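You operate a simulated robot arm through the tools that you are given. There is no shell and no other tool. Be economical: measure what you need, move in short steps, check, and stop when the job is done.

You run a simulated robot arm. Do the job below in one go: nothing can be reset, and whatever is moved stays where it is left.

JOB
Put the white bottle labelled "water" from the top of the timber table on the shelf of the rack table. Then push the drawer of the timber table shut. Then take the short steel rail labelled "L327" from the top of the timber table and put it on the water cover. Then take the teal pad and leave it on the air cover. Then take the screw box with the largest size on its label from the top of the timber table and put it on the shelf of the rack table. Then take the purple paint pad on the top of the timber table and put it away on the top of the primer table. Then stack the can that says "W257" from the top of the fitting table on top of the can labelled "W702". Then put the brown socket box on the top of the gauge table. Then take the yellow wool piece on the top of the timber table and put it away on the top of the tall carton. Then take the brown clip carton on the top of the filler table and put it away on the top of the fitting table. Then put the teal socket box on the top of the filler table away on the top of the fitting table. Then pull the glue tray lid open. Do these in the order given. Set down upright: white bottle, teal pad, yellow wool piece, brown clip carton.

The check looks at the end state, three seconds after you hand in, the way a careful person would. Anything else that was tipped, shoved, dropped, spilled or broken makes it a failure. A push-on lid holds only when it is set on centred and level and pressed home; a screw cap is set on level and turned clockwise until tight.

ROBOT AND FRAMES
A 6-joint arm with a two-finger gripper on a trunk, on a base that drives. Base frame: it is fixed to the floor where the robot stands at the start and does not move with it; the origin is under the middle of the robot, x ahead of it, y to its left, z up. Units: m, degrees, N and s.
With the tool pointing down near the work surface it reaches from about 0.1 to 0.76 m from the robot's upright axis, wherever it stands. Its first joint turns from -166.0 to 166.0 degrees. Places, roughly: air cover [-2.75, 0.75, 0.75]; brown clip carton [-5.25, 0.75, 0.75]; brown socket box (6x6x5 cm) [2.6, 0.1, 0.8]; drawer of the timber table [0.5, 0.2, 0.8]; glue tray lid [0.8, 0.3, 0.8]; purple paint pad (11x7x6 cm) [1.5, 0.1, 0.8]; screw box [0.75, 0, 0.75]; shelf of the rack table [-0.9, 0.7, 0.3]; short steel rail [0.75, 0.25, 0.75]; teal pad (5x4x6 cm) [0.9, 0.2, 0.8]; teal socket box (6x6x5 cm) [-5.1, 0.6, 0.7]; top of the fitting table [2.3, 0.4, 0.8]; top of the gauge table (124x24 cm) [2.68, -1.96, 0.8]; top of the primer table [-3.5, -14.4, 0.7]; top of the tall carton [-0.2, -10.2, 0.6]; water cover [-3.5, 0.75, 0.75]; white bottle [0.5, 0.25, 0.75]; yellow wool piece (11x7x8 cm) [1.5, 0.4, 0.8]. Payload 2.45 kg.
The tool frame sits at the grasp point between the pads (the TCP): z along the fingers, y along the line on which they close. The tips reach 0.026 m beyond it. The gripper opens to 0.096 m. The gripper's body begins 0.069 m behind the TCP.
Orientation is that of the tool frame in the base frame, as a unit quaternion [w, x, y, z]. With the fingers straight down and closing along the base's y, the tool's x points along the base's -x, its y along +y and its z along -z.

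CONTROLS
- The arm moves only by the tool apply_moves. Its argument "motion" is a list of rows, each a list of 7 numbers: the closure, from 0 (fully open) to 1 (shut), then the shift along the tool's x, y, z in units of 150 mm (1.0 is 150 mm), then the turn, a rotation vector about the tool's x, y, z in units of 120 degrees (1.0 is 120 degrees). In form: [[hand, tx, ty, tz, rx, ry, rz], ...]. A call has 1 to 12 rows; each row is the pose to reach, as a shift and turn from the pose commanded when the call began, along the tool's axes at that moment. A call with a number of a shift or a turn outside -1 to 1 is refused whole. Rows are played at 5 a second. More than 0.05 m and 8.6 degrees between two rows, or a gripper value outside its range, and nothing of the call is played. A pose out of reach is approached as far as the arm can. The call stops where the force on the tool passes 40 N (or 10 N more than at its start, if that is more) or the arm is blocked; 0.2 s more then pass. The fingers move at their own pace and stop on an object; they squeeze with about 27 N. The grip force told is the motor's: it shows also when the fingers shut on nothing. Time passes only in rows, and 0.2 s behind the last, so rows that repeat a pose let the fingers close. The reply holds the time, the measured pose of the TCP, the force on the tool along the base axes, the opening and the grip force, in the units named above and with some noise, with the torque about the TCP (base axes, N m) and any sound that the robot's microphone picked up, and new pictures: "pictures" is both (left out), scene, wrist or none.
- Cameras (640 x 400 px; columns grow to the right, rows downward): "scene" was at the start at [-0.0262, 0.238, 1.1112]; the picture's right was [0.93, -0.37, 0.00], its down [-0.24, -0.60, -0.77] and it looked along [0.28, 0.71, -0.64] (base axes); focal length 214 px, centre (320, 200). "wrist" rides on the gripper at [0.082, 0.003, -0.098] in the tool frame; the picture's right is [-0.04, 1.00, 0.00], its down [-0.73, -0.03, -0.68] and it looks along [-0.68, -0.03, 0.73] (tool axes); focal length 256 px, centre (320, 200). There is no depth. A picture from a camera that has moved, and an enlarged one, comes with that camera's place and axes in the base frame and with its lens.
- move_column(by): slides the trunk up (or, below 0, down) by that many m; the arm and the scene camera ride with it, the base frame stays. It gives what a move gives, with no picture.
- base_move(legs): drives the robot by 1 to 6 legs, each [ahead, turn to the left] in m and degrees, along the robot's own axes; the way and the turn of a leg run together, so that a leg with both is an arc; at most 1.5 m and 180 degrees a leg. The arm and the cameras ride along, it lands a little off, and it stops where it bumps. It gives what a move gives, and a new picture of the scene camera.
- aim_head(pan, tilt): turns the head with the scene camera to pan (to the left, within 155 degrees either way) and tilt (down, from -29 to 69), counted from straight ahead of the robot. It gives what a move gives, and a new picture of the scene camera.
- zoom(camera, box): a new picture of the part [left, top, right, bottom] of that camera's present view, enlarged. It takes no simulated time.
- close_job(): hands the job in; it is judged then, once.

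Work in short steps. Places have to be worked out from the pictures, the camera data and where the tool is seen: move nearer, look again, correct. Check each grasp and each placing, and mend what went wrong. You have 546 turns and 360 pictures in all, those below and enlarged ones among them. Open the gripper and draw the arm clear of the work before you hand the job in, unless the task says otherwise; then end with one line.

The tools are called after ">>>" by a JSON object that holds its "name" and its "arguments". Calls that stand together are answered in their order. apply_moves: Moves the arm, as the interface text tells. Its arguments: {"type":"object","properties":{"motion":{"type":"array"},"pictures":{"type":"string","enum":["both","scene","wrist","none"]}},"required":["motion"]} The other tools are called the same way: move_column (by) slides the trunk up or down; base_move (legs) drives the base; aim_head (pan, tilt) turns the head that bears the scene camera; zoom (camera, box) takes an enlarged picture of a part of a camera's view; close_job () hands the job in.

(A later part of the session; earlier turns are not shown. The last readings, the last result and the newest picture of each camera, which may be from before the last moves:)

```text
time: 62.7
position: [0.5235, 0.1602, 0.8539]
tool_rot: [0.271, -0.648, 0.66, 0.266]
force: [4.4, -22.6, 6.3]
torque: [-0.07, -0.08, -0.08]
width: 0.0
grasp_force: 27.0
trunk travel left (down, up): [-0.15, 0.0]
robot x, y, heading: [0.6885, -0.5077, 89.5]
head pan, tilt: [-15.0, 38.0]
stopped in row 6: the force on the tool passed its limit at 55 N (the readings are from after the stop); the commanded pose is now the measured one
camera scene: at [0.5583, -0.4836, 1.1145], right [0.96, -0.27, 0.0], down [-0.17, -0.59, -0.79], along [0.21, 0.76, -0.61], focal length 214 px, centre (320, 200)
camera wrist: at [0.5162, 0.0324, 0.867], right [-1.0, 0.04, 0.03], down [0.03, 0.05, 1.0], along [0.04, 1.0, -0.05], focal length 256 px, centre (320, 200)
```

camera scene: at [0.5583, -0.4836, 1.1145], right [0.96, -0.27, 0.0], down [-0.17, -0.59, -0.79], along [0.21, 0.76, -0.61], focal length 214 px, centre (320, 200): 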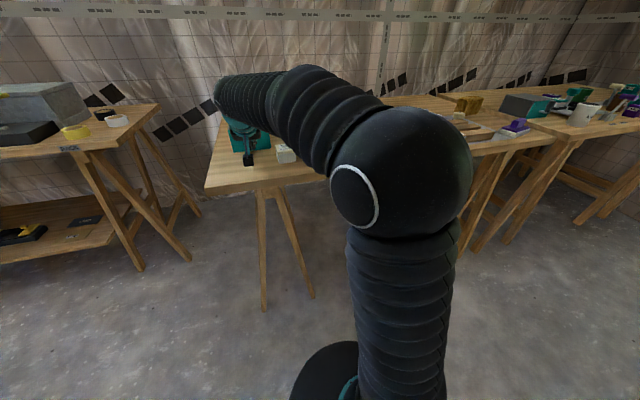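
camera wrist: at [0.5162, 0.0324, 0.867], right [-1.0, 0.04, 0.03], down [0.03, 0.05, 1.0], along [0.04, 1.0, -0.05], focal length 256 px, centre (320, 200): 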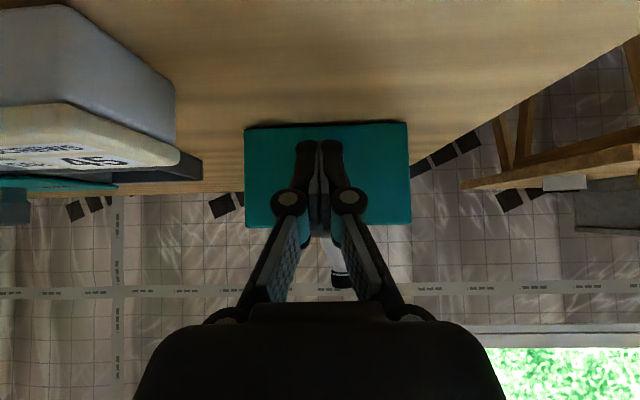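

Stopped by hard resistance, likely shut. I retract and check.

>>> {"name": "apply_moves", "arguments": {"motion": [[1, 0.05, 0, -0.2, 0, 0, 0], [1, 0.05, 0, -0.5, 0, 0, 0], [0.5, 0.05, 0, -0.8, 0, 0, 0], [0, 0.05, -0.25, -0.95, 0, 0, 0], [0, 0.05, -0.5, -0.95, 0, 0, 0], [0, 0.05, -0.75, -0.95, 0, 0, 0], [0, 0.05, -1, -0.95, 0, 0, 0]]}}

>>> {"name": "zoom", "arguments": {"camera": "scene", "box": [190, 70, 330, 200]}}

```text
time: 64.3
position: [0.6674, 0.0546, 0.9475]
tool_rot: [0.27, -0.649, 0.659, 0.266]
force: [0.0, 0.4, 0.1]
torque: [0.01, 0.0, 0.0]
width: 0.0964
grasp_force: 0.1
trunk travel left (down, up): [-0.15, 0.0]
robot x, y, heading: [0.6887, -0.5091, 88.9]
head pan, tilt: [-15.0, 38.0]
camera scene: at [0.5579, -0.4818, 1.1143], right [0.96, -0.27, 0.0], down [-0.17, -0.59, -0.79], along [0.21, 0.76, -0.62], focal length 214 px, centre (320, 200)
camera wrist: at [0.6622, -0.0739, 0.9608], right [-1.0, 0.04, 0.03], down [0.03, 0.05, 1.0], along [0.04, 1.0, -0.05], focal length 256 px, centre (320, 200)
```

scene: 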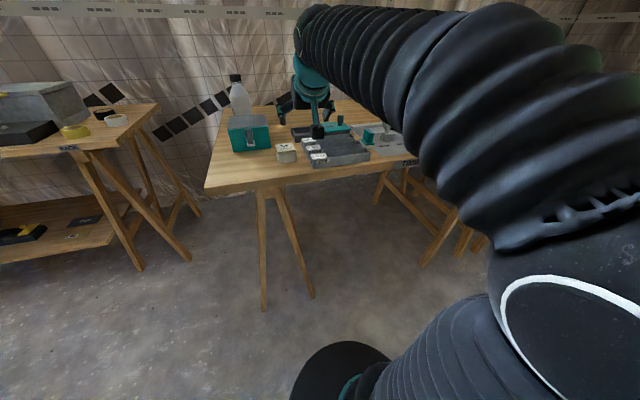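
wrist: 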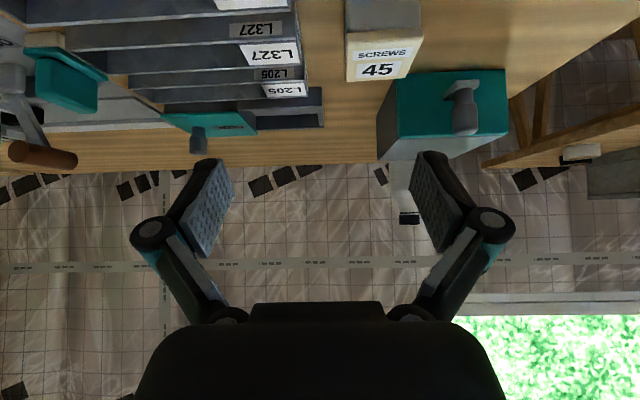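

```text
3.08 times, centred on (260, 135) of scene
camera zoom: at [0.5579, -0.4818, 1.1143], right [0.96, -0.27, 0.0], down [-0.17, -0.59, -0.79], along [0.21, 0.76, -0.62], focal length 660 px, centre (505, 400)
```

zoom: 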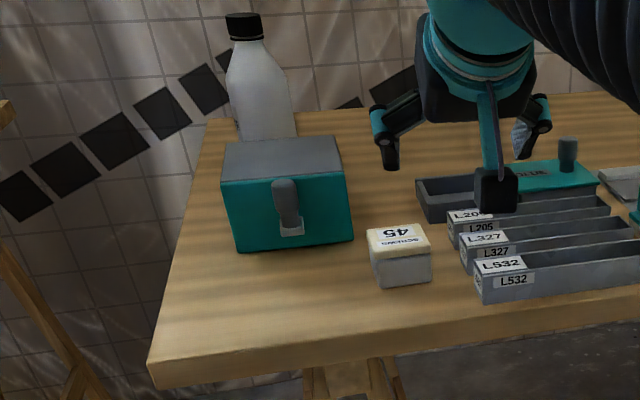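

Drawer is shut flush. Now I turn the hand down over the rail bins to look at them.

>>> {"name": "apply_moves", "arguments": {"motion": [[0, 0, -0.2, -0.05, 0, 0.0625, 0], [0, 0, -0.4, -0.1, 0, 0.125, 0], [0, 0, -0.6, -0.15, 0, 0.1875, 0], [0, 0, -0.8, -0.2, 0, 0.25, 0], [0, 0, -0.9, -0.25, 0, 0.3125, 0], [0, 0, -0.9, -0.3, 0, 0.375, 0]]}}

```text
time: 65.7
position: [0.8039, 0.022, 0.9813]
tool_rot: [-0.001, -0.702, 0.712, -0.003]
force: [-0.8, -1.9, -0.3]
torque: [0.03, 0.02, 0.02]
width: 0.096
grasp_force: 0.0
trunk travel left (down, up): [-0.15, 0.0]
robot x, y, heading: [0.6905, -0.5088, 89.3]
head pan, tilt: [-15.0, 38.0]
camera scene: at [0.5581, -0.482, 1.1143], right [0.96, -0.27, 0.0], down [-0.17, -0.59, -0.79], along [0.21, 0.76, -0.62], focal length 214 px, centre (320, 200)
camera wrist: at [0.799, -0.0603, 1.0794], right [-1.0, 0.06, 0.0], down [0.04, 0.74, 0.67], along [0.04, 0.67, -0.74], focal length 256 px, centre (320, 200)
```

scene: 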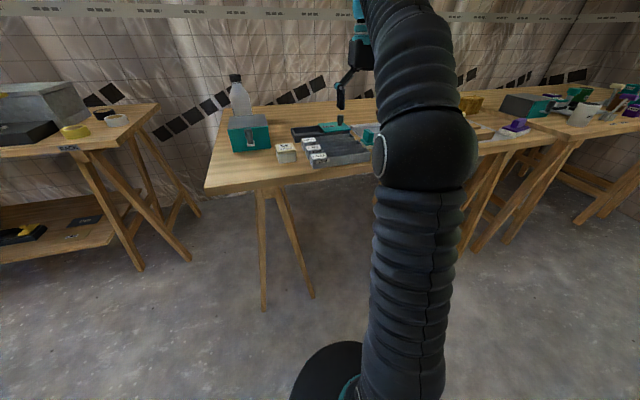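
wrist: 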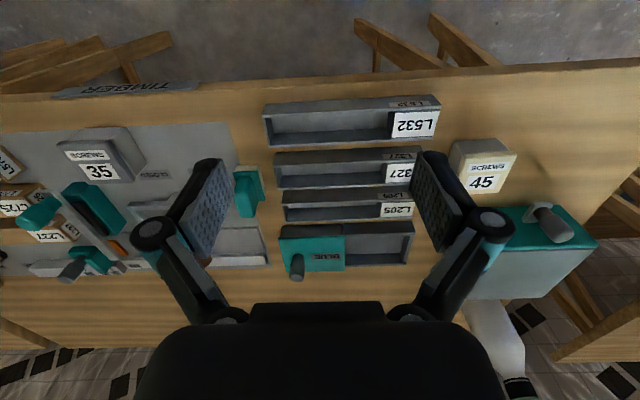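

I zoom in on the channels and on the left-hand fixtures.

>>> {"name": "zoom", "arguments": {"camera": "wrist", "box": [230, 80, 530, 280]}}

>>> {"name": "zoom", "arguments": {"camera": "wrist", "box": [0, 100, 280, 290]}}

```text
2.00 times, centred on (380, 180) of wrist
camera zoom: at [0.799, -0.0603, 1.0794], right [-1.0, 0.06, 0.0], down [0.04, 0.74, 0.67], along [0.04, 0.67, -0.74], focal length 512 px, centre (200, 240)
```

zoom: 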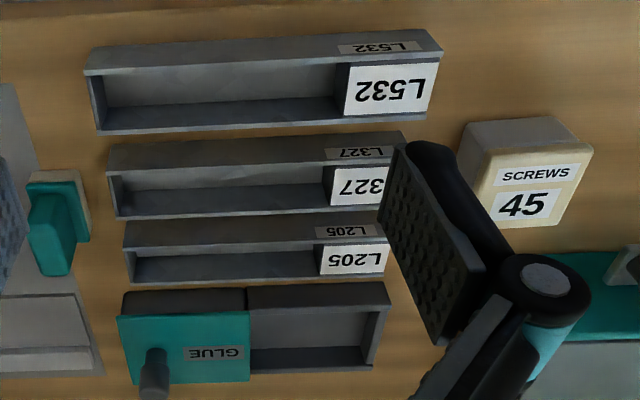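

```text
2.11 times, centred on (140, 195) of wrist
camera zoom: at [0.799, -0.0603, 1.0794], right [-1.0, 0.06, 0.0], down [0.04, 0.74, 0.67], along [0.04, 0.67, -0.74], focal length 539 px, centre (699, 210)
```

zoom: 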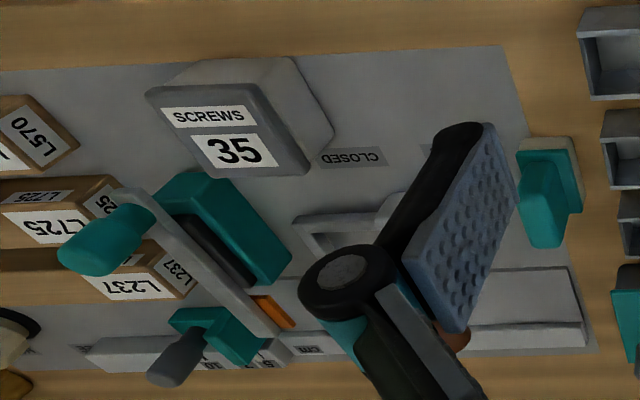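

The rails are open steel channels; L327 centre ≈(0.775,0.128), width ≈33 mm, rim z≈0.83. I rotate the hand 90° and hover over it with a partly open gripper.

>>> {"name": "apply_moves", "arguments": {"motion": [[0.4, -0.06, 0.02, 0.0, 0, 0, 0.0625], [0.4, -0.12, 0.04, 0.0, 0, 0, 0.125], [0.4, -0.18, 0.06, 0, 0, 0, 0.1875], [0.4, -0.24, 0.08, 0.0, 0, 0, 0.25], [0.4, -0.3, 0.1, 0, 0, 0, 0.3125], [0.4, -0.36, 0.12, 0, 0, 0, 0.375], [0.4, -0.42, 0.14, 0, 0, 0, 0.4375], [0.4, -0.48, 0.16, 0, 0, 0, 0.5], [0.4, -0.54, 0.18, 0, 0, 0, 0.5625], [0.4, -0.6, 0.2, 0.1, 0, 0, 0.625], [0.4, -0.66, 0.22, 0.2, 0, 0, 0.6875], [0.4, -0.707, 0.226, 0.3, 0, 0, 0.75]], "pictures": "wrist"}}

```text
time: 68.3
position: [0.7713, 0.1233, 0.9281]
tool_rot: [0.0, 0.009, 1.0, -0.003]
force: [-0.4, -0.5, 0.4]
torque: [0.04, -0.02, -0.03]
width: 0.0575
grasp_force: 0.0
out of reach, approached as far as the arm can: row 1, 2, 3, 4, 5, 6, 7, 8, 9, 10, 11, 12
trunk travel left (down, up): [-0.15, 0.0]
robot x, y, heading: [0.6895, -0.5113, 89.3]
head pan, tilt: [-15.0, 38.0]
camera wrist: at [0.6909, 0.1275, 1.0266], right [0.06, 1.0, 0.0], down [0.73, -0.04, 0.68], along [0.68, -0.04, -0.73], focal length 256 px, centre (320, 200)
```

wrist: 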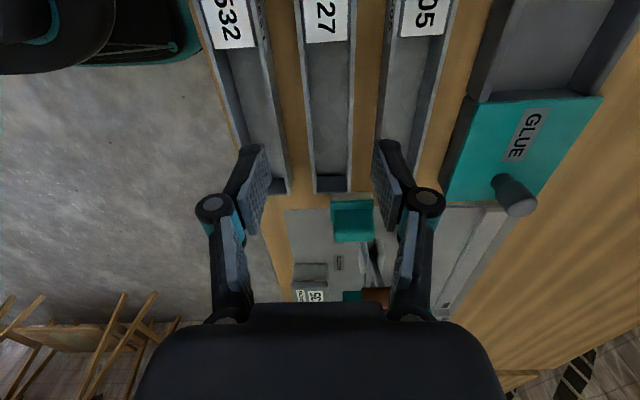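

Rail axis at y≈0.129. I shift 6 mm and lower halfway, then look.

>>> {"name": "apply_moves", "arguments": {"motion": [[0.4, 0, 0.04, 0.1, 0, 0, 0], [0.4, 0, 0.04, 0.3, 0, 0, 0], [0.4, 0, 0.04, 0.3, 0, 0, 0]], "pictures": "wrist"}}

```text
time: 69.1
position: [0.7725, 0.1282, 0.8829]
tool_rot: [0.0, 0.008, 1.0, -0.005]
force: [0.0, -0.6, 0.3]
torque: [0.0, 0.03, 0.0]
width: 0.0579
grasp_force: 0.0
trunk travel left (down, up): [-0.15, 0.0]
robot x, y, heading: [0.6872, -0.5081, 89.3]
head pan, tilt: [-15.0, 38.0]
camera wrist: at [0.6899, 0.1333, 0.9808], right [0.06, 1.0, -0.01], down [0.73, -0.04, 0.68], along [0.68, -0.04, -0.73], focal length 256 px, centre (320, 200)
```

wrist: 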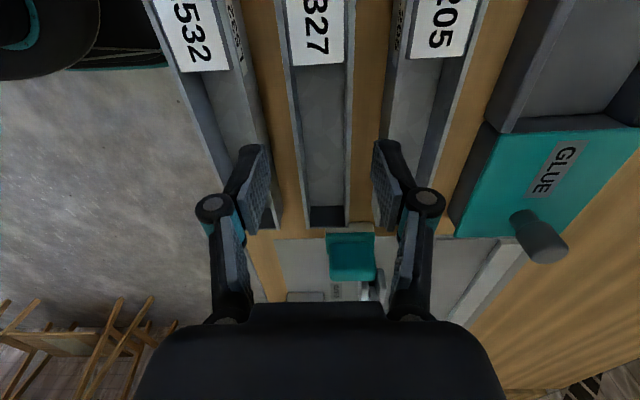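

Centred. I narrow the fingers to 48 mm, descend to z≈0.836 and close.

>>> {"name": "apply_moves", "arguments": {"motion": [[0.5, 0, 0, 0, 0, 0, 0], [0.5, 0, 0, 0.1, 0, 0, 0], [0.5, 0, 0, 0.2, 0, 0, 0], [0.5, 0, 0, 0.313, 0, 0, 0], [1, 0, 0, 0.313, 0, 0, 0], [1, 0, 0, 0.313, 0, 0, 0], [1, 0, 0, 0.313, 0, 0, 0]], "pictures": "wrist"}}

```text
time: 70.7
position: [0.7721, 0.1283, 0.8361]
tool_rot: [0.0, 0.008, 1.0, -0.004]
force: [0.0, -0.7, 3.3]
torque: [0.0, -0.03, 0.1]
width: 0.0372
grasp_force: 27.0
trunk travel left (down, up): [-0.15, 0.0]
robot x, y, heading: [0.6884, -0.5104, 89.1]
head pan, tilt: [-15.0, 38.0]
camera wrist: at [0.6901, 0.1329, 0.934], right [0.06, 1.0, -0.01], down [0.73, -0.04, 0.68], along [0.68, -0.04, -0.73], focal length 256 px, centre (320, 200)
```

wrist: 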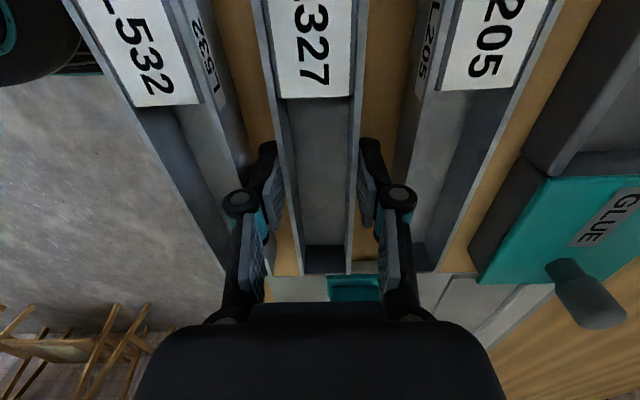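

Gripped at 37 mm. I lift 0.12 and check.

>>> {"name": "apply_moves", "arguments": {"motion": [[1, 0, 0, -0.1, 0, 0, 0], [1, 0, 0, -0.3, 0, 0, 0], [1, 0, 0, -0.6, 0, 0, 0], [1, 0, 0, -0.85, 0, 0, 0]], "pictures": "wrist"}}

```text
time: 71.7
position: [0.7693, 0.1111, 0.9359]
tool_rot: [0.0, 0.007, 1.0, -0.004]
force: [0.1, 0.4, -1.4]
torque: [-0.04, -0.05, -0.01]
width: 0.0374
grasp_force: 27.3
out of reach, approached as far as the arm can: row 4
trunk travel left (down, up): [-0.15, 0.0]
robot x, y, heading: [0.6926, -0.5085, 89.5]
head pan, tilt: [-15.0, 38.0]
camera wrist: at [0.6872, 0.1154, 1.0349], right [0.06, 1.0, -0.01], down [0.73, -0.04, 0.68], along [0.68, -0.04, -0.73], focal length 256 px, centre (320, 200)
```

wrist: 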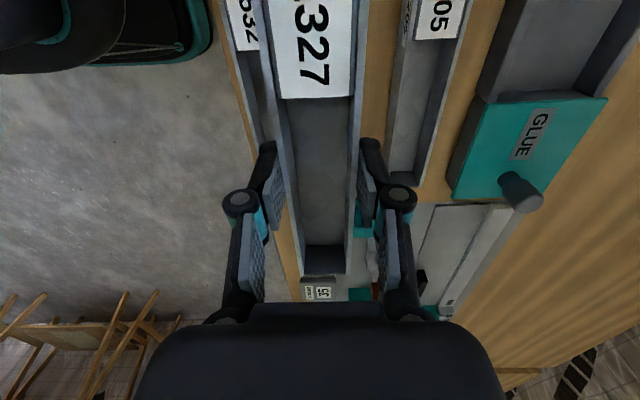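

Rail secured. I tuck the arm in toward the robot, then drive along the room toward x≈-3.5.

>>> {"name": "apply_moves", "arguments": {"motion": [[1, 0, -0.25, -0.1, 0, 0, 0], [1, 0, -0.5, -0.2, 0, 0, 0], [1, 0, -0.75, -0.3, 0, 0, 0], [1, 0, -1, -0.4, 0, 0, 0]], "pictures": "none"}}

>>> {"name": "base_move", "arguments": {"legs": [[0, 90.5], [1.5, 0], [1.4, 0]]}}

>>> {"name": "aim_head", "arguments": {"pan": -30, "tilt": 20}}

```text
time: 72.7
position: [0.7673, -0.0405, 0.9974]
tool_rot: [-0.001, 0.008, 1.0, -0.005]
force: [0.1, 1.2, -1.8]
torque: [-0.07, -0.01, -0.03]
width: 0.0375
grasp_force: 27.1
trunk travel left (down, up): [-0.15, 0.0]
robot x, y, heading: [0.6871, -0.5124, 89.1]
head pan, tilt: [-15.0, 38.0]
```

```text
time: 90.5
position: [-2.6753, -0.5033, 0.9976]
tool_rot: [-0.004, 0.722, -0.692, 0.003]
force: [-0.3, 0.3, -2.1]
torque: [0.02, 0.01, 0.01]
width: 0.037
grasp_force: 27.0
trunk travel left (down, up): [-0.15, 0.0]
robot x, y, heading: [-2.2036, -0.552, -177.7]
head pan, tilt: [-15.0, 38.0]
camera scene: at [-2.219, -0.6879, 1.1143], right [0.22, 0.98, 0.0], down [0.6, -0.13, -0.79], along [-0.77, 0.17, -0.62], focal length 214 px, centre (320, 200)
```

scene: 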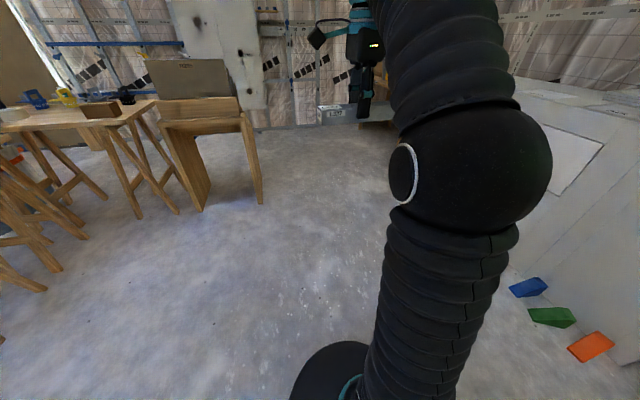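

```text
time: 91.4
position: [-2.6752, -0.5039, 0.9969]
tool_rot: [-0.003, 0.721, -0.693, 0.004]
force: [0.3, -0.1, -1.6]
torque: [0.02, -0.03, -0.01]
width: 0.0373
grasp_force: 26.9
trunk travel left (down, up): [-0.15, 0.0]
robot x, y, heading: [-2.2041, -0.5541, -177.4]
head pan, tilt: [-30.0, 20.0]
camera scene: at [-2.2173, -0.6637, 1.1427], right [0.46, 0.89, 0.0], down [0.3, -0.16, -0.94], along [-0.83, 0.43, -0.34], focal length 214 px, centre (320, 200)
```

scene: 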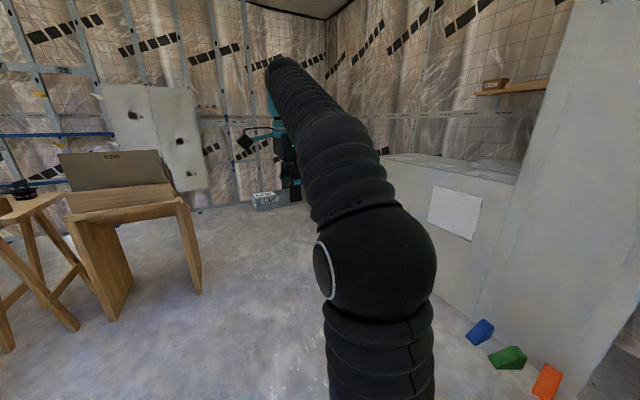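

A grey ledge runs at the right where the covers should be. I drive on and turn to face it.

>>> {"name": "base_move", "arguments": {"legs": [[1.2, -3], [0, -87]]}}

>>> {"name": "aim_head", "arguments": {"pan": 5, "tilt": 25}}

```text
time: 101.1
position: [-3.3856, -0.1032, 0.9968]
tool_rot: [0.001, -0.041, 0.999, -0.004]
force: [0.1, 0.0, -0.9]
torque: [-0.02, -0.06, 0.01]
width: 0.0372
grasp_force: 27.3
trunk travel left (down, up): [-0.15, 0.0]
robot x, y, heading: [-3.415, -0.5783, 94.8]
head pan, tilt: [-30.0, 20.0]
camera scene: at [-3.5249, -0.5637, 1.1427], right [0.91, -0.42, 0.0], down [-0.14, -0.31, -0.94], along [0.4, 0.85, -0.34], focal length 214 px, centre (320, 200)
```

scene: 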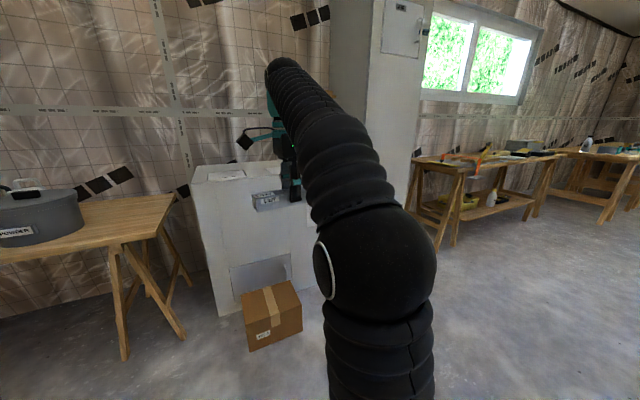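

```text
time: 102.1
position: [-3.3848, -0.1031, 0.9968]
tool_rot: [0.0, -0.042, 0.999, -0.005]
force: [0.0, -0.6, -1.0]
torque: [-0.01, -0.01, 0.01]
width: 0.0374
grasp_force: 27.4
trunk travel left (down, up): [-0.15, 0.0]
robot x, y, heading: [-3.4151, -0.5739, 95.2]
head pan, tilt: [5.0, 25.0]
camera scene: at [-3.5801, -0.5573, 1.1346], right [0.99, 0.17, 0.0], down [0.07, -0.42, -0.91], along [-0.16, 0.89, -0.42], focal length 214 px, centre (320, 200)
```

scene: 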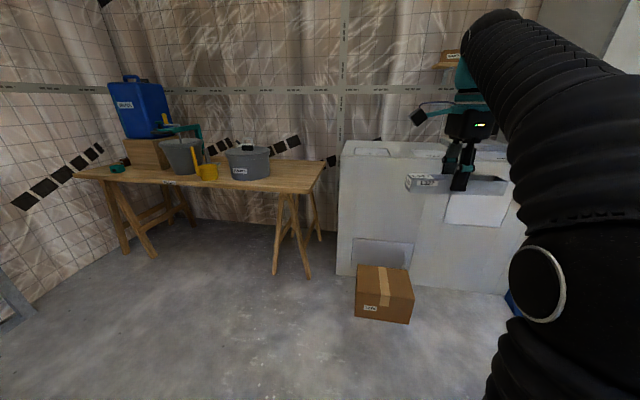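

I zoom in on the structure and carton to fix positions.

>>> {"name": "zoom", "arguments": {"camera": "scene", "box": [300, 110, 540, 330]}}

```text
1.82 times, centred on (420, 220) of scene
camera zoom: at [-3.5801, -0.5573, 1.1346], right [0.99, 0.17, 0.0], down [0.07, -0.42, -0.91], along [-0.16, 0.89, -0.42], focal length 390 px, centre (138, 164)
```

zoom: 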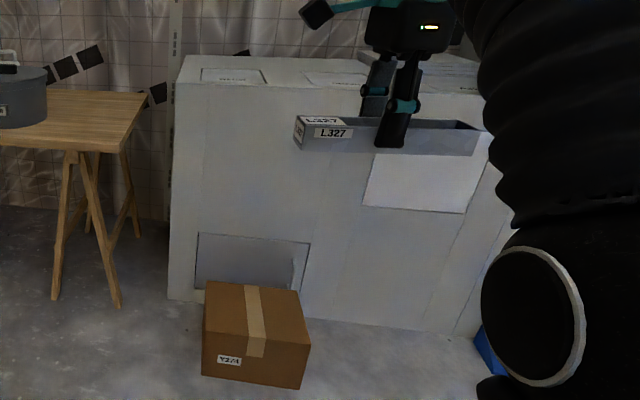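

The carton blocks standing near the water cover, and tool-down reach at this height is only ~0.65 m. I'll stand right of the carton, set the rail on the ledge, regrasp with a pitched hand, then reach over. First I drive there.

>>> {"name": "base_move", "arguments": {"legs": [[0, -95], [0.54, 0], [0, 90], [0.5, 0]]}}

>>> {"name": "aim_head", "arguments": {"pan": 15, "tilt": 35}}

```text
time: 115.7
position: [-2.7753, 0.3746, 0.9972]
tool_rot: [0.0, 0.02, 1.0, -0.005]
force: [-0.1, -0.3, -0.6]
torque: [-0.02, -0.01, 0.01]
width: 0.0375
grasp_force: 26.5
trunk travel left (down, up): [-0.15, 0.0]
robot x, y, heading: [-2.8645, -0.0935, 87.6]
head pan, tilt: [5.0, 25.0]
camera scene: at [-3.0246, -0.0524, 1.1346], right [1.0, 0.05, 0.0], down [0.02, -0.42, -0.91], along [-0.05, 0.91, -0.42], focal length 214 px, centre (320, 200)
```

scene: 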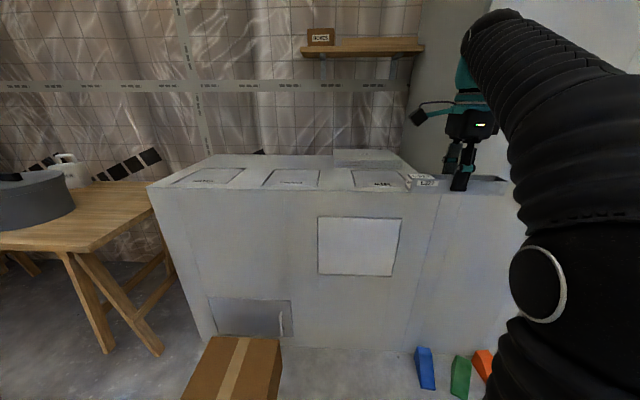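

```text
time: 116.4
position: [-2.7744, 0.3744, 0.9983]
tool_rot: [0.0, 0.019, 1.0, -0.005]
force: [-0.5, 0.3, -1.3]
torque: [0.0, -0.03, 0.0]
width: 0.0373
grasp_force: 27.1
trunk travel left (down, up): [-0.15, 0.0]
robot x, y, heading: [-2.8658, -0.0899, 87.9]
head pan, tilt: [15.0, 35.0]
camera scene: at [-3.0395, -0.0586, 1.1189], right [0.97, 0.22, 0.0], down [0.13, -0.56, -0.82], along [-0.18, 0.8, -0.57], focal length 214 px, centre (320, 200)
```

scene: 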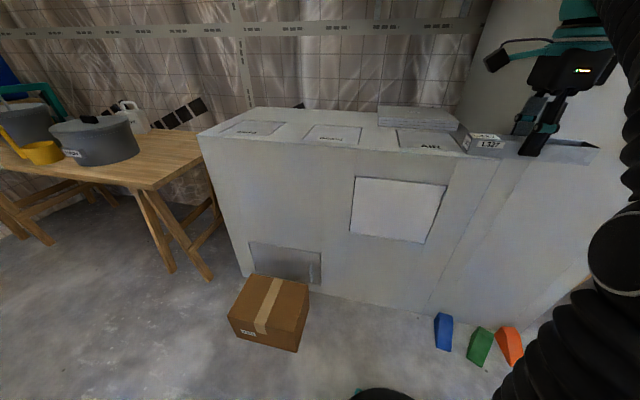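

>>> {"name": "zoom", "arguments": {"camera": "scene", "box": [180, 90, 480, 190]}}

```text
2.13 times, centred on (330, 140) of scene
camera zoom: at [-3.0395, -0.0586, 1.1189], right [0.97, 0.22, 0.0], down [0.13, -0.56, -0.82], along [-0.18, 0.8, -0.57], focal length 458 px, centre (299, 328)
```

zoom: 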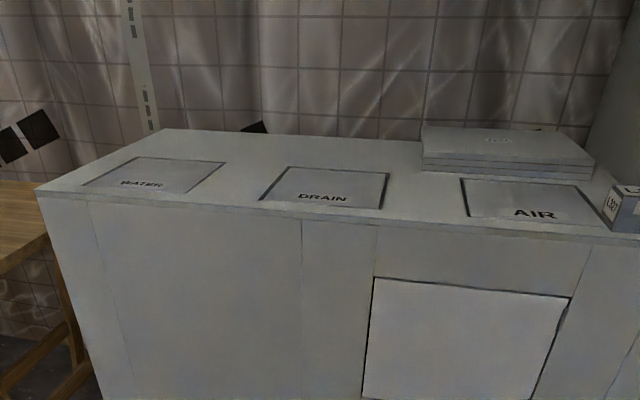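

Covers read WATER (centre ≈(-3.505,0.77)), DRAIN, AIR (≈(-2.84,0.76)); ledge top ≈0.855. I drive 0.2 closer and rotate the rail to lie along y over the ledge between DRAIN and AIR.

>>> {"name": "base_move", "arguments": {"legs": [[0.2, 0]]}}

>>> {"name": "apply_moves", "arguments": {"motion": [[1, 0.06, 0, 0, 0, 0, -0.0625], [1, 0.12, 0, 0, 0, 0, -0.125], [1, 0.18, 0, 0, 0, 0, -0.1875], [1, 0.25, 0, 0, 0, 0, -0.25], [1, 0.32, 0, 0, 0, 0, -0.3125], [1, 0.4, 0, 0, 0, 0, -0.375], [1, 0.48, 0, 0, 0, 0, -0.4375], [1, 0.56, 0, 0, 0, 0, -0.5], [1, 0.64, 0, 0, 0, 0, -0.5625], [1, 0.72, 0, 0, 0, 0, -0.625], [1, 0.8, 0, 0, 0, 0, -0.6875], [1, 0.9, 0, 0, 0, 0, -0.75]]}}

```text
time: 118.0
position: [-2.7659, 0.5724, 0.9993]
tool_rot: [0.0, 0.021, 1.0, -0.004]
force: [0.2, 0.9, -2.0]
torque: [0.0, -0.03, 0.01]
width: 0.0374
grasp_force: 27.0
trunk travel left (down, up): [-0.15, 0.0]
robot x, y, heading: [-2.8515, 0.1087, 87.7]
head pan, tilt: [15.0, 35.0]
camera scene: at [-3.0318, 0.1404, 1.1189], right [0.98, 0.22, 0.0], down [0.13, -0.56, -0.82], along [-0.18, 0.8, -0.57], focal length 214 px, centre (320, 200)
```

scene: 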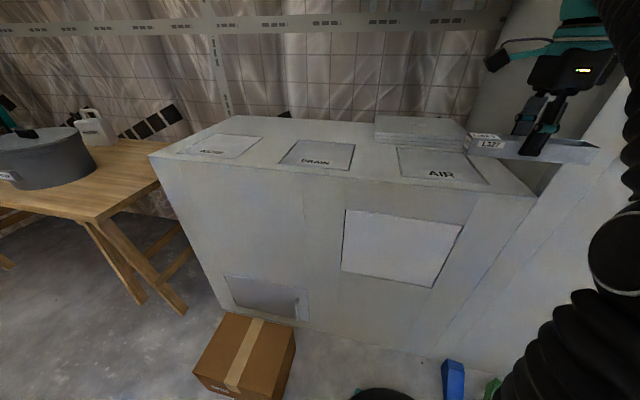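

```text
time: 120.6
position: [-2.9014, 0.579, 0.9977]
tool_rot: [-0.002, -0.693, 0.721, -0.003]
force: [0.6, 0.1, -0.3]
torque: [0.04, 0.0, -0.03]
width: 0.0374
grasp_force: 26.4
trunk travel left (down, up): [-0.15, 0.0]
robot x, y, heading: [-2.8579, 0.1064, 87.9]
head pan, tilt: [15.0, 35.0]
camera scene: at [-3.0318, 0.1403, 1.1189], right [0.98, 0.22, 0.0], down [0.13, -0.56, -0.82], along [-0.18, 0.8, -0.57], focal length 214 px, centre (320, 200)
camera wrist: at [-2.9081, 0.4975, 1.0964], right [-1.0, 0.08, 0.0], down [0.06, 0.74, 0.67], along [0.05, 0.67, -0.74], focal length 256 px, centre (320, 200)
```

scene: 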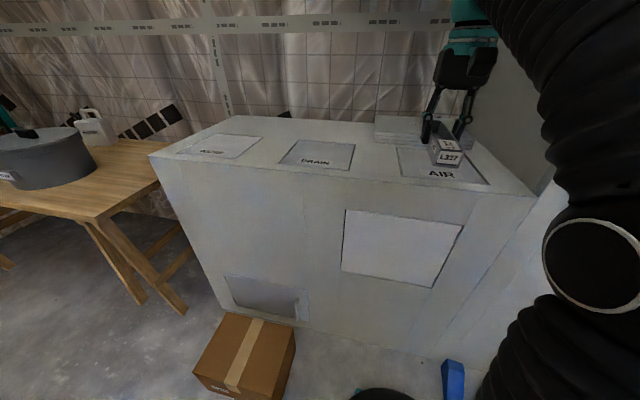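
wrist: 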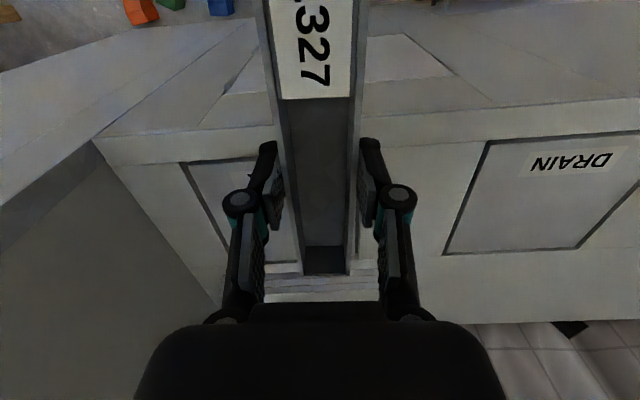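

I carry the rail forward to y≈0.72 and lower above the ledge.

>>> {"name": "apply_moves", "arguments": {"motion": [[1, -0.1, 0.1, 0.15, 0, 0, 0], [1, -0.3, 0.2, 0.3, 0, 0, 0], [1, -0.5, 0.3, 0.4, 0, 0, 0], [1, -0.7, 0.4, 0.5, 0, 0, 0], [1, -0.92, 0.4, 0.58, 0, 0, 0], [1, -0.92, 0.4, 0.58, 0, 0, 0]], "pictures": "wrist"}}

```text
time: 122.0
position: [-2.9534, 0.7173, 0.9102]
tool_rot: [-0.003, -0.692, 0.722, -0.003]
force: [0.9, -0.4, 0.0]
torque: [0.01, 0.02, 0.03]
width: 0.0369
grasp_force: 27.4
trunk travel left (down, up): [-0.15, 0.0]
robot x, y, heading: [-2.8551, 0.1107, 88.1]
head pan, tilt: [15.0, 35.0]
camera wrist: at [-2.96, 0.6364, 1.009], right [-1.0, 0.08, 0.0], down [0.06, 0.74, 0.67], along [0.06, 0.67, -0.74], focal length 256 px, centre (320, 200)
```

wrist: 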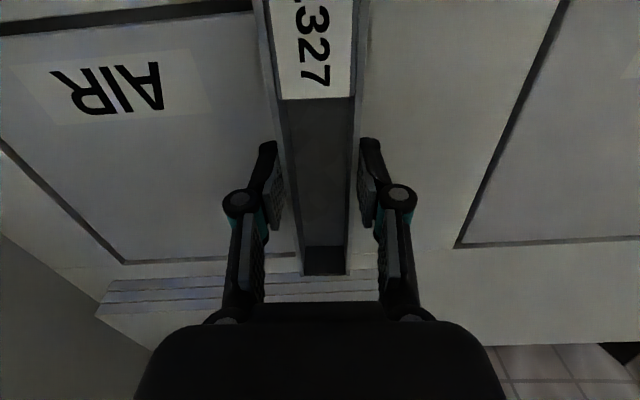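

Clear. I lower in small rows until contact.

>>> {"name": "apply_moves", "arguments": {"motion": [[1, 0, 0, 0.03, 0, 0, 0], [1, 0, 0, 0.06, 0, 0, 0], [1, 0, 0, 0.09, 0, 0, 0], [1, 0, 0, 0.12, 0, 0, 0], [1, 0, 0, 0.12, 0, 0, 0]], "pictures": "none"}}

```text
time: 123.2
position: [-2.9546, 0.7168, 0.8945]
tool_rot: [-0.001, -0.692, 0.722, -0.001]
force: [0.8, 4.2, 25.3]
torque: [0.17, -0.04, -0.01]
width: 0.0379
grasp_force: 26.9
trunk travel left (down, up): [-0.15, 0.0]
robot x, y, heading: [-2.858, 0.1085, 88.0]
head pan, tilt: [15.0, 35.0]
```

Rail rests on the ledge. I open and pitch the hand 45° in place around the rail, then regrip.

>>> {"name": "apply_moves", "arguments": {"motion": [[0.3, 0, 0, 0, 0, 0, 0], [0.3, 0, 0, 0, 0, 0, 0], [0.3, 0, 0, -0.03, 0, 0, 0], [0.3, 0, 0, -0.03, 0, -0.0625, 0], [0.3, 0, 0, -0.03, 0, -0.125, 0], [0.3, 0, 0, -0.03, 0, -0.1875, 0], [0.3, 0, 0, -0.03, 0, -0.25, 0], [0.3, 0, 0, -0.03, 0, -0.3125, 0], [0.3, 0, 0, -0.03, 0, -0.375, 0], [0.3, 0, 0, -0.03, 0, -0.375, 0]]}}

```text
time: 125.4
position: [-2.9554, 0.7177, 0.896]
tool_rot: [0.274, -0.641, 0.667, 0.263]
force: [-0.2, 0.6, -0.1]
torque: [-0.01, 0.05, -0.02]
width: 0.0674
grasp_force: 0.1
trunk travel left (down, up): [-0.15, 0.0]
robot x, y, heading: [-2.8543, 0.1058, 87.8]
head pan, tilt: [15.0, 35.0]
camera scene: at [-3.0319, 0.1404, 1.1189], right [0.98, 0.22, 0.0], down [0.13, -0.56, -0.82], along [-0.18, 0.8, -0.57], focal length 214 px, centre (320, 200)
camera wrist: at [-2.9648, 0.5899, 0.9085], right [-1.0, 0.07, 0.03], down [0.03, 0.04, 1.0], along [0.07, 1.0, -0.05], focal length 256 px, centre (320, 200)
```

scene: 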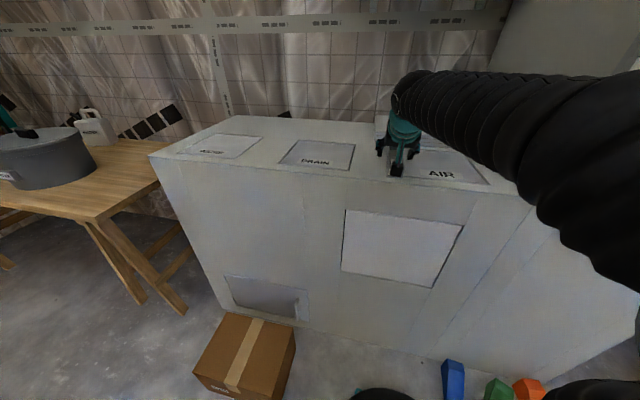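
wrist: 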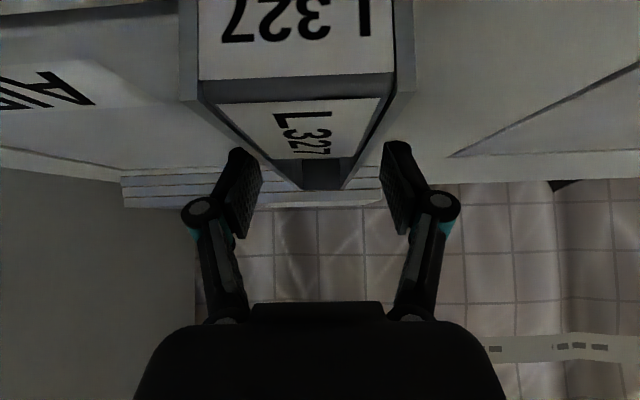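

Rail is between the fingers; I lower 7 mm, regrip and lift.

>>> {"name": "apply_moves", "arguments": {"motion": [[0.3, 0.038, 0, 0.038, 0, 0, 0], [1, 0.038, 0, 0.038, 0, 0, 0], [1, 0.038, 0, 0.038, 0, 0, 0], [1, 0.038, 0, 0.038, 0, 0, 0], [1, 0, 0, 0, 0, 0, 0], [1, -0.1, 0, -0.1, 0, 0, 0], [1, -0.25, 0, -0.25, 0, 0, 0], [1, -0.25, 0, -0.25, 0, 0, 0]]}}

```text
time: 127.2
position: [-2.9555, 0.7181, 0.9465]
tool_rot: [0.273, -0.641, 0.668, 0.262]
force: [-0.5, -0.2, -1.1]
torque: [0.01, 0.0, 0.0]
width: 0.0373
grasp_force: 27.0
trunk travel left (down, up): [-0.15, 0.0]
robot x, y, heading: [-2.8566, 0.1065, 87.6]
head pan, tilt: [15.0, 35.0]
camera scene: at [-3.0319, 0.1404, 1.1188], right [0.98, 0.22, 0.0], down [0.13, -0.56, -0.82], along [-0.18, 0.8, -0.57], focal length 214 px, centre (320, 200)
camera wrist: at [-2.9649, 0.5899, 0.9603], right [-1.0, 0.07, 0.03], down [0.03, 0.05, 1.0], along [0.07, 1.0, -0.05], focal length 256 px, centre (320, 200)
```

scene: 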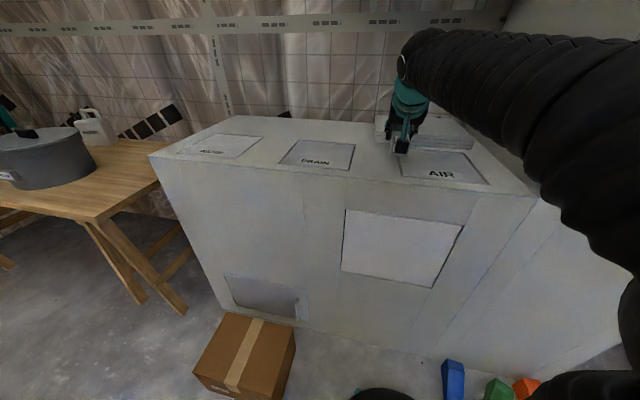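
wrist: 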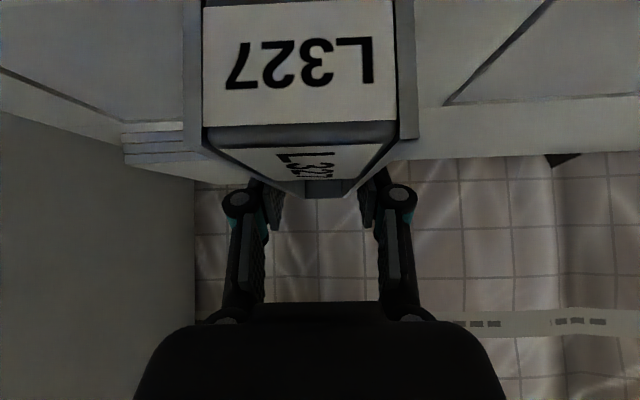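

Rail held level. I back off, move in front of the carton and face the ledge at x≈-3.5.

>>> {"name": "base_move", "arguments": {"legs": [[-0.27, 0], [0, 92], [0.64, 0], [0, -90]]}}

>>> {"name": "aim_head", "arguments": {"pan": 0, "tilt": 50}}

```text
time: 140.0
position: [-3.6444, 0.4204, 0.9478]
tool_rot: [-0.264, 0.664, -0.645, -0.271]
force: [0.0, -0.4, -1.2]
torque: [0.04, 0.04, 0.03]
width: 0.0375
grasp_force: 26.9
trunk travel left (down, up): [-0.15, 0.0]
robot x, y, heading: [-3.4993, -0.1856, 91.5]
head pan, tilt: [15.0, 35.0]
camera scene: at [-3.6802, -0.1618, 1.1189], right [0.96, 0.29, 0.0], down [0.16, -0.55, -0.82], along [-0.24, 0.78, -0.57], focal length 214 px, centre (320, 200)
```

scene: 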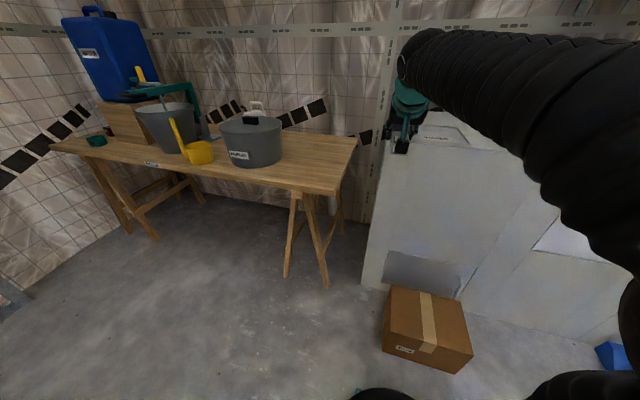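

```text
time: 140.8
position: [-3.6449, 0.42, 0.9479]
tool_rot: [-0.264, 0.664, -0.645, -0.271]
force: [0.0, 0.0, -0.9]
torque: [0.0, -0.03, -0.03]
width: 0.0371
grasp_force: 27.0
trunk travel left (down, up): [-0.15, 0.0]
robot x, y, heading: [-3.5015, -0.1852, 91.6]
head pan, tilt: [0.0, 50.0]
camera scene: at [-3.6572, -0.1691, 1.0972], right [1.0, 0.03, 0.0], down [0.02, -0.77, -0.64], along [-0.02, 0.64, -0.77], focal length 214 px, centre (320, 200)
```

scene: 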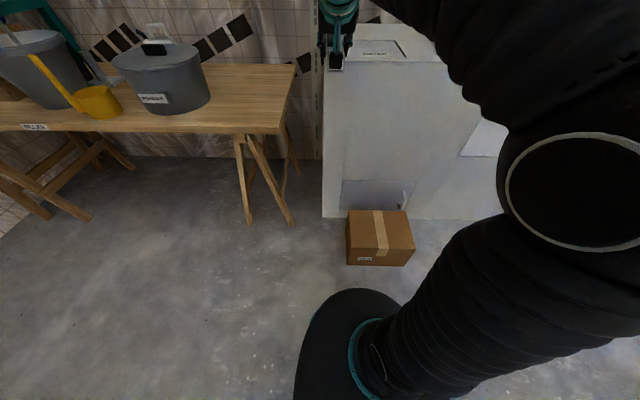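

I advance 0.12 m (carton front is at y=0.31), then shift the hand right to the cover's line.

>>> {"name": "base_move", "arguments": {"legs": [[0.12, 0]]}}

>>> {"name": "apply_moves", "arguments": {"motion": [[1, 0, -0.25, 0, 0, 0, 0], [1, 0, -0.5, 0, 0, 0, 0], [1, 0, -0.75, 0, 0, 0, 0], [1, 0, -0.93, 0, 0, 0, 0], [1, 0, -0.93, 0, 0, 0, 0]], "pictures": "wrist"}}

```text
time: 142.0
position: [-3.6484, 0.5377, 0.9474]
tool_rot: [-0.264, 0.664, -0.645, -0.272]
force: [0.1, -0.8, 0.3]
torque: [0.02, 0.06, -0.02]
width: 0.0373
grasp_force: 27.2
trunk travel left (down, up): [-0.15, 0.0]
robot x, y, heading: [-3.5076, -0.0597, 91.5]
head pan, tilt: [0.0, 50.0]
camera scene: at [-3.6608, -0.0508, 1.0971], right [1.0, 0.03, 0.0], down [0.02, -0.77, -0.64], along [-0.02, 0.64, -0.77], focal length 214 px, centre (320, 200)
```

scene: 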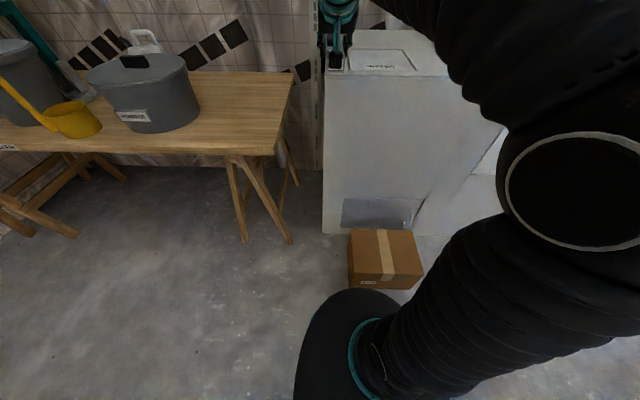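

```text
time: 143.2
position: [-3.5091, 0.5434, 0.9467]
tool_rot: [-0.264, 0.664, -0.644, -0.272]
force: [0.0, 0.6, -0.8]
torque: [0.02, 0.0, 0.02]
width: 0.0372
grasp_force: 27.3
trunk travel left (down, up): [-0.15, 0.0]
robot x, y, heading: [-3.5061, -0.0655, 91.8]
head pan, tilt: [0.0, 50.0]
camera wrist: at [-3.5092, 0.4156, 0.9604], right [-1.0, 0.0, 0.03], down [0.03, 0.05, 1.0], along [0.0, 1.0, -0.05], focal length 256 px, centre (320, 200)
```

wrist: 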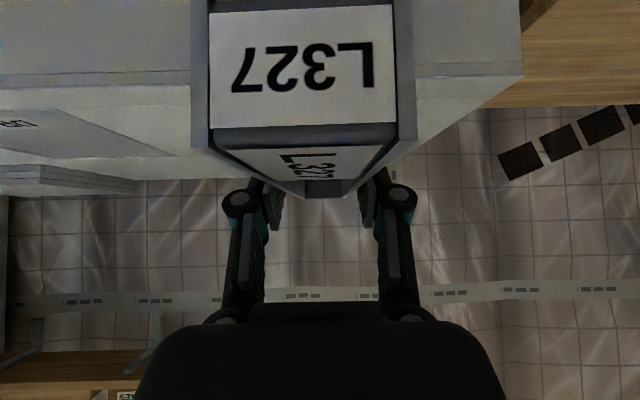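

Now forward 0.2 m at constant height.

>>> {"name": "apply_moves", "arguments": {"motion": [[1, -0.2, 0, 0.2, 0, 0, 0], [1, -0.4, 0, 0.4, 0, 0, 0], [1, -0.6, 0, 0.6, 0, 0, 0], [1, -0.8, 0, 0.8, 0, 0, 0], [1, -1, 0, 1, 0, 0, 0], [1, -1, 0, 1, 0, 0, 0]]}}

```text
time: 144.6
position: [-3.5142, 0.756, 0.9443]
tool_rot: [-0.264, 0.664, -0.645, -0.271]
force: [0.1, -0.3, -0.9]
torque: [0.02, 0.01, -0.04]
width: 0.0375
grasp_force: 27.3
trunk travel left (down, up): [-0.15, 0.0]
robot x, y, heading: [-3.505, -0.0648, 91.6]
head pan, tilt: [0.0, 50.0]
camera scene: at [-3.6607, -0.0507, 1.0971], right [1.0, 0.03, 0.0], down [0.02, -0.77, -0.64], along [-0.02, 0.64, -0.77], focal length 214 px, centre (320, 200)
camera wrist: at [-3.5131, 0.6268, 0.9585], right [-1.0, 0.0, 0.03], down [0.03, 0.05, 1.0], along [0.0, 1.0, -0.05], focal length 256 px, centre (320, 200)
```

scene: 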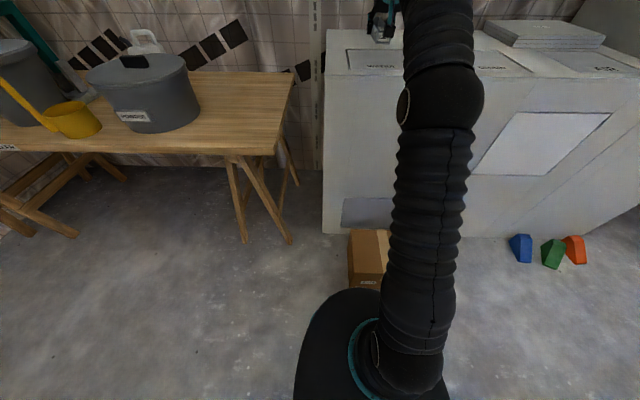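
wrist: 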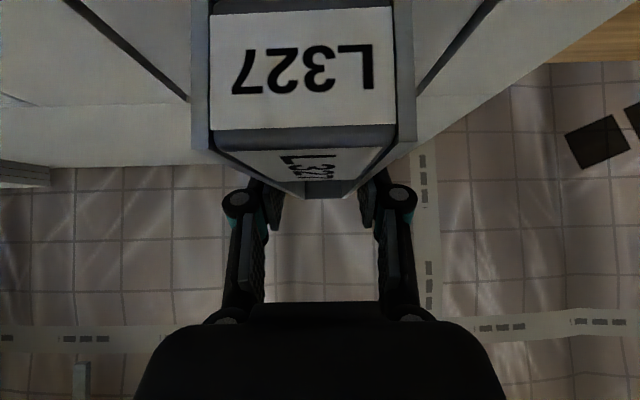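

The cover's edges are symmetric around the rail. I nudge right 1 cm and lower.

>>> {"name": "apply_moves", "arguments": {"motion": [[1, 0.05, -0.08, 0.05, 0, 0, 0], [1, 0.11, -0.08, 0.11, 0, 0, 0], [1, 0.17, -0.08, 0.17, 0, 0, 0], [1, 0.195, -0.08, 0.195, 0, 0, 0], [1, 0.21, -0.08, 0.21, 0, 0, 0], [1, 0.21, -0.08, 0.21, 0, 0, 0]], "pictures": "none"}}

```text
time: 146.0
position: [-3.5026, 0.7548, 0.9023]
tool_rot: [-0.264, 0.663, -0.646, -0.271]
force: [-0.1, -0.4, -2.3]
torque: [-0.01, -0.01, -0.03]
width: 0.0375
grasp_force: 27.5
trunk travel left (down, up): [-0.15, 0.0]
robot x, y, heading: [-3.5031, -0.0631, 92.1]
head pan, tilt: [0.0, 50.0]
```

Continue lowering in 3 mm rows.

>>> {"name": "apply_moves", "arguments": {"motion": [[1, 0.02, 0, 0.02, 0, 0, 0], [1, 0.035, 0, 0.035, 0, 0, 0], [1, 0.05, 0, 0.05, 0, 0, 0], [1, 0.06, 0, 0.06, 0, 0, 0], [1, 0.06, 0, 0.06, 0, 0, 0]], "pictures": "none"}}

```text
time: 147.2
position: [-3.5032, 0.754, 0.889]
tool_rot: [-0.264, 0.664, -0.645, -0.271]
force: [0.7, 0.1, -1.5]
torque: [0.03, -0.01, 0.01]
width: 0.0374
grasp_force: 26.9
trunk travel left (down, up): [-0.15, 0.0]
robot x, y, heading: [-3.5079, -0.0635, 91.8]
head pan, tilt: [0.0, 50.0]
```

>>> {"name": "apply_moves", "arguments": {"motion": [[1, 0.01, 0, 0.01, 0, 0, 0], [1, 0.02, 0, 0.02, 0, 0, 0], [1, 0.025, 0, 0.025, 0, 0, 0], [1, 0.025, 0, 0.025, 0, 0, 0]], "pictures": "wrist"}}

```text
time: 148.2
position: [-3.5035, 0.753, 0.8872]
tool_rot: [-0.267, 0.662, -0.644, -0.274]
force: [1.1, 11.0, 28.4]
torque: [0.73, -0.08, 0.03]
width: 0.0374
grasp_force: 27.2
trunk travel left (down, up): [-0.15, 0.0]
robot x, y, heading: [-3.5065, -0.0624, 91.7]
head pan, tilt: [0.0, 50.0]
camera wrist: at [-3.5032, 0.6247, 0.8994], right [-1.0, 0.0, 0.03], down [0.03, 0.04, 1.0], along [0.0, 1.0, -0.04], focal length 256 px, centre (320, 200)
```

wrist: 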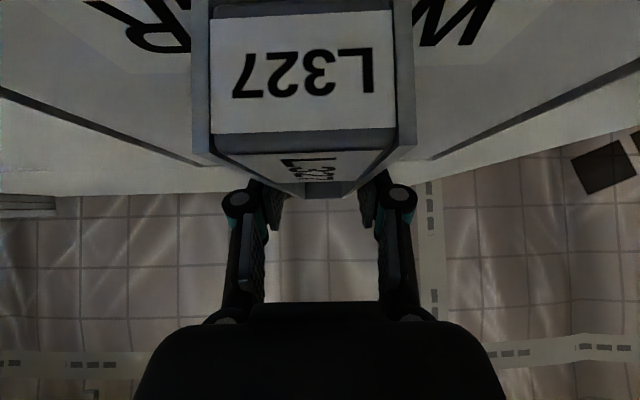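

On the WATER cover. I release, lift straight up and then back.

>>> {"name": "apply_moves", "arguments": {"motion": [[0.3, 0, 0, 0, 0, 0, 0], [0.2, 0, 0, 0, 0, 0, 0], [0, -0.02, 0, -0.02, 0, 0, 0], [0, -0.15, 0, -0.15, 0, 0, 0], [0, -0.35, 0, -0.35, 0, 0, 0], [0, -0.4, 0, -0.6, 0, 0, 0], [0, -0.25, 0, -0.8, 0, 0, 0], [0, -0.1, 0, -0.98, 0, 0, 0]]}}

>>> {"name": "zoom", "arguments": {"camera": "scene", "box": [320, 20, 460, 120]}}

```text
time: 150.0
position: [-3.5018, 0.6632, 0.9981]
tool_rot: [-0.264, 0.663, -0.646, -0.271]
force: [1.2, 0.9, -0.7]
torque: [0.0, 0.0, 0.02]
width: 0.0963
grasp_force: 0.1
trunk travel left (down, up): [-0.15, 0.0]
robot x, y, heading: [-3.5026, -0.0639, 91.9]
head pan, tilt: [0.0, 50.0]
camera scene: at [-3.6607, -0.0503, 1.0971], right [1.0, 0.03, 0.0], down [0.02, -0.77, -0.64], along [-0.02, 0.64, -0.77], focal length 214 px, centre (320, 200)
camera wrist: at [-3.5021, 0.5355, 1.0107], right [-1.0, 0.0, 0.03], down [0.03, 0.05, 1.0], along [0.0, 1.0, -0.05], focal length 256 px, centre (320, 200)
```

scene: 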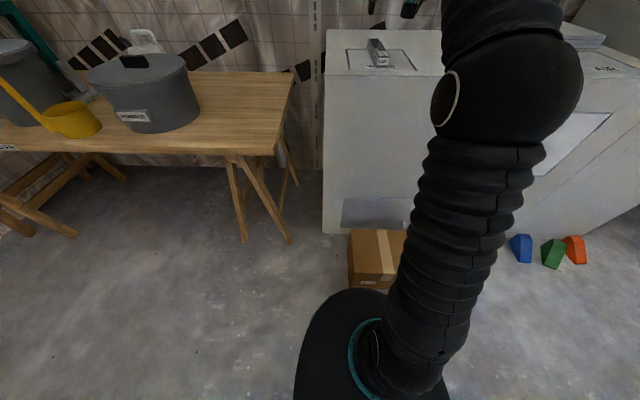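
wrist: 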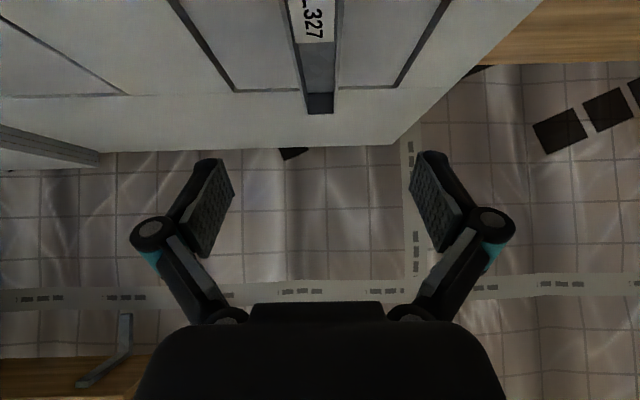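

```text
4.00 times, centred on (390, 70) of scene
camera zoom: at [-3.6607, -0.0503, 1.0971], right [1.0, 0.03, 0.0], down [0.02, -0.77, -0.64], along [-0.02, 0.64, -0.77], focal length 858 px, centre (40, 720)
```

zoom: 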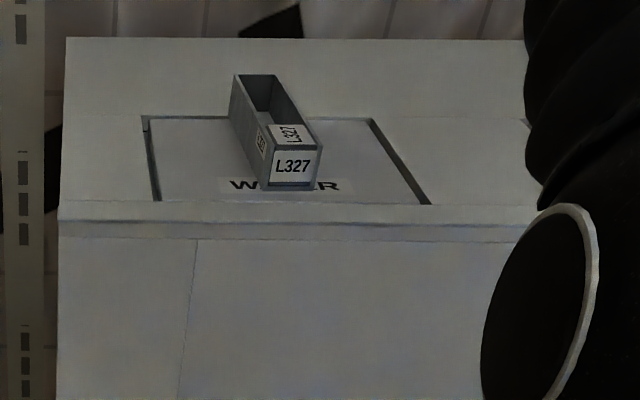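

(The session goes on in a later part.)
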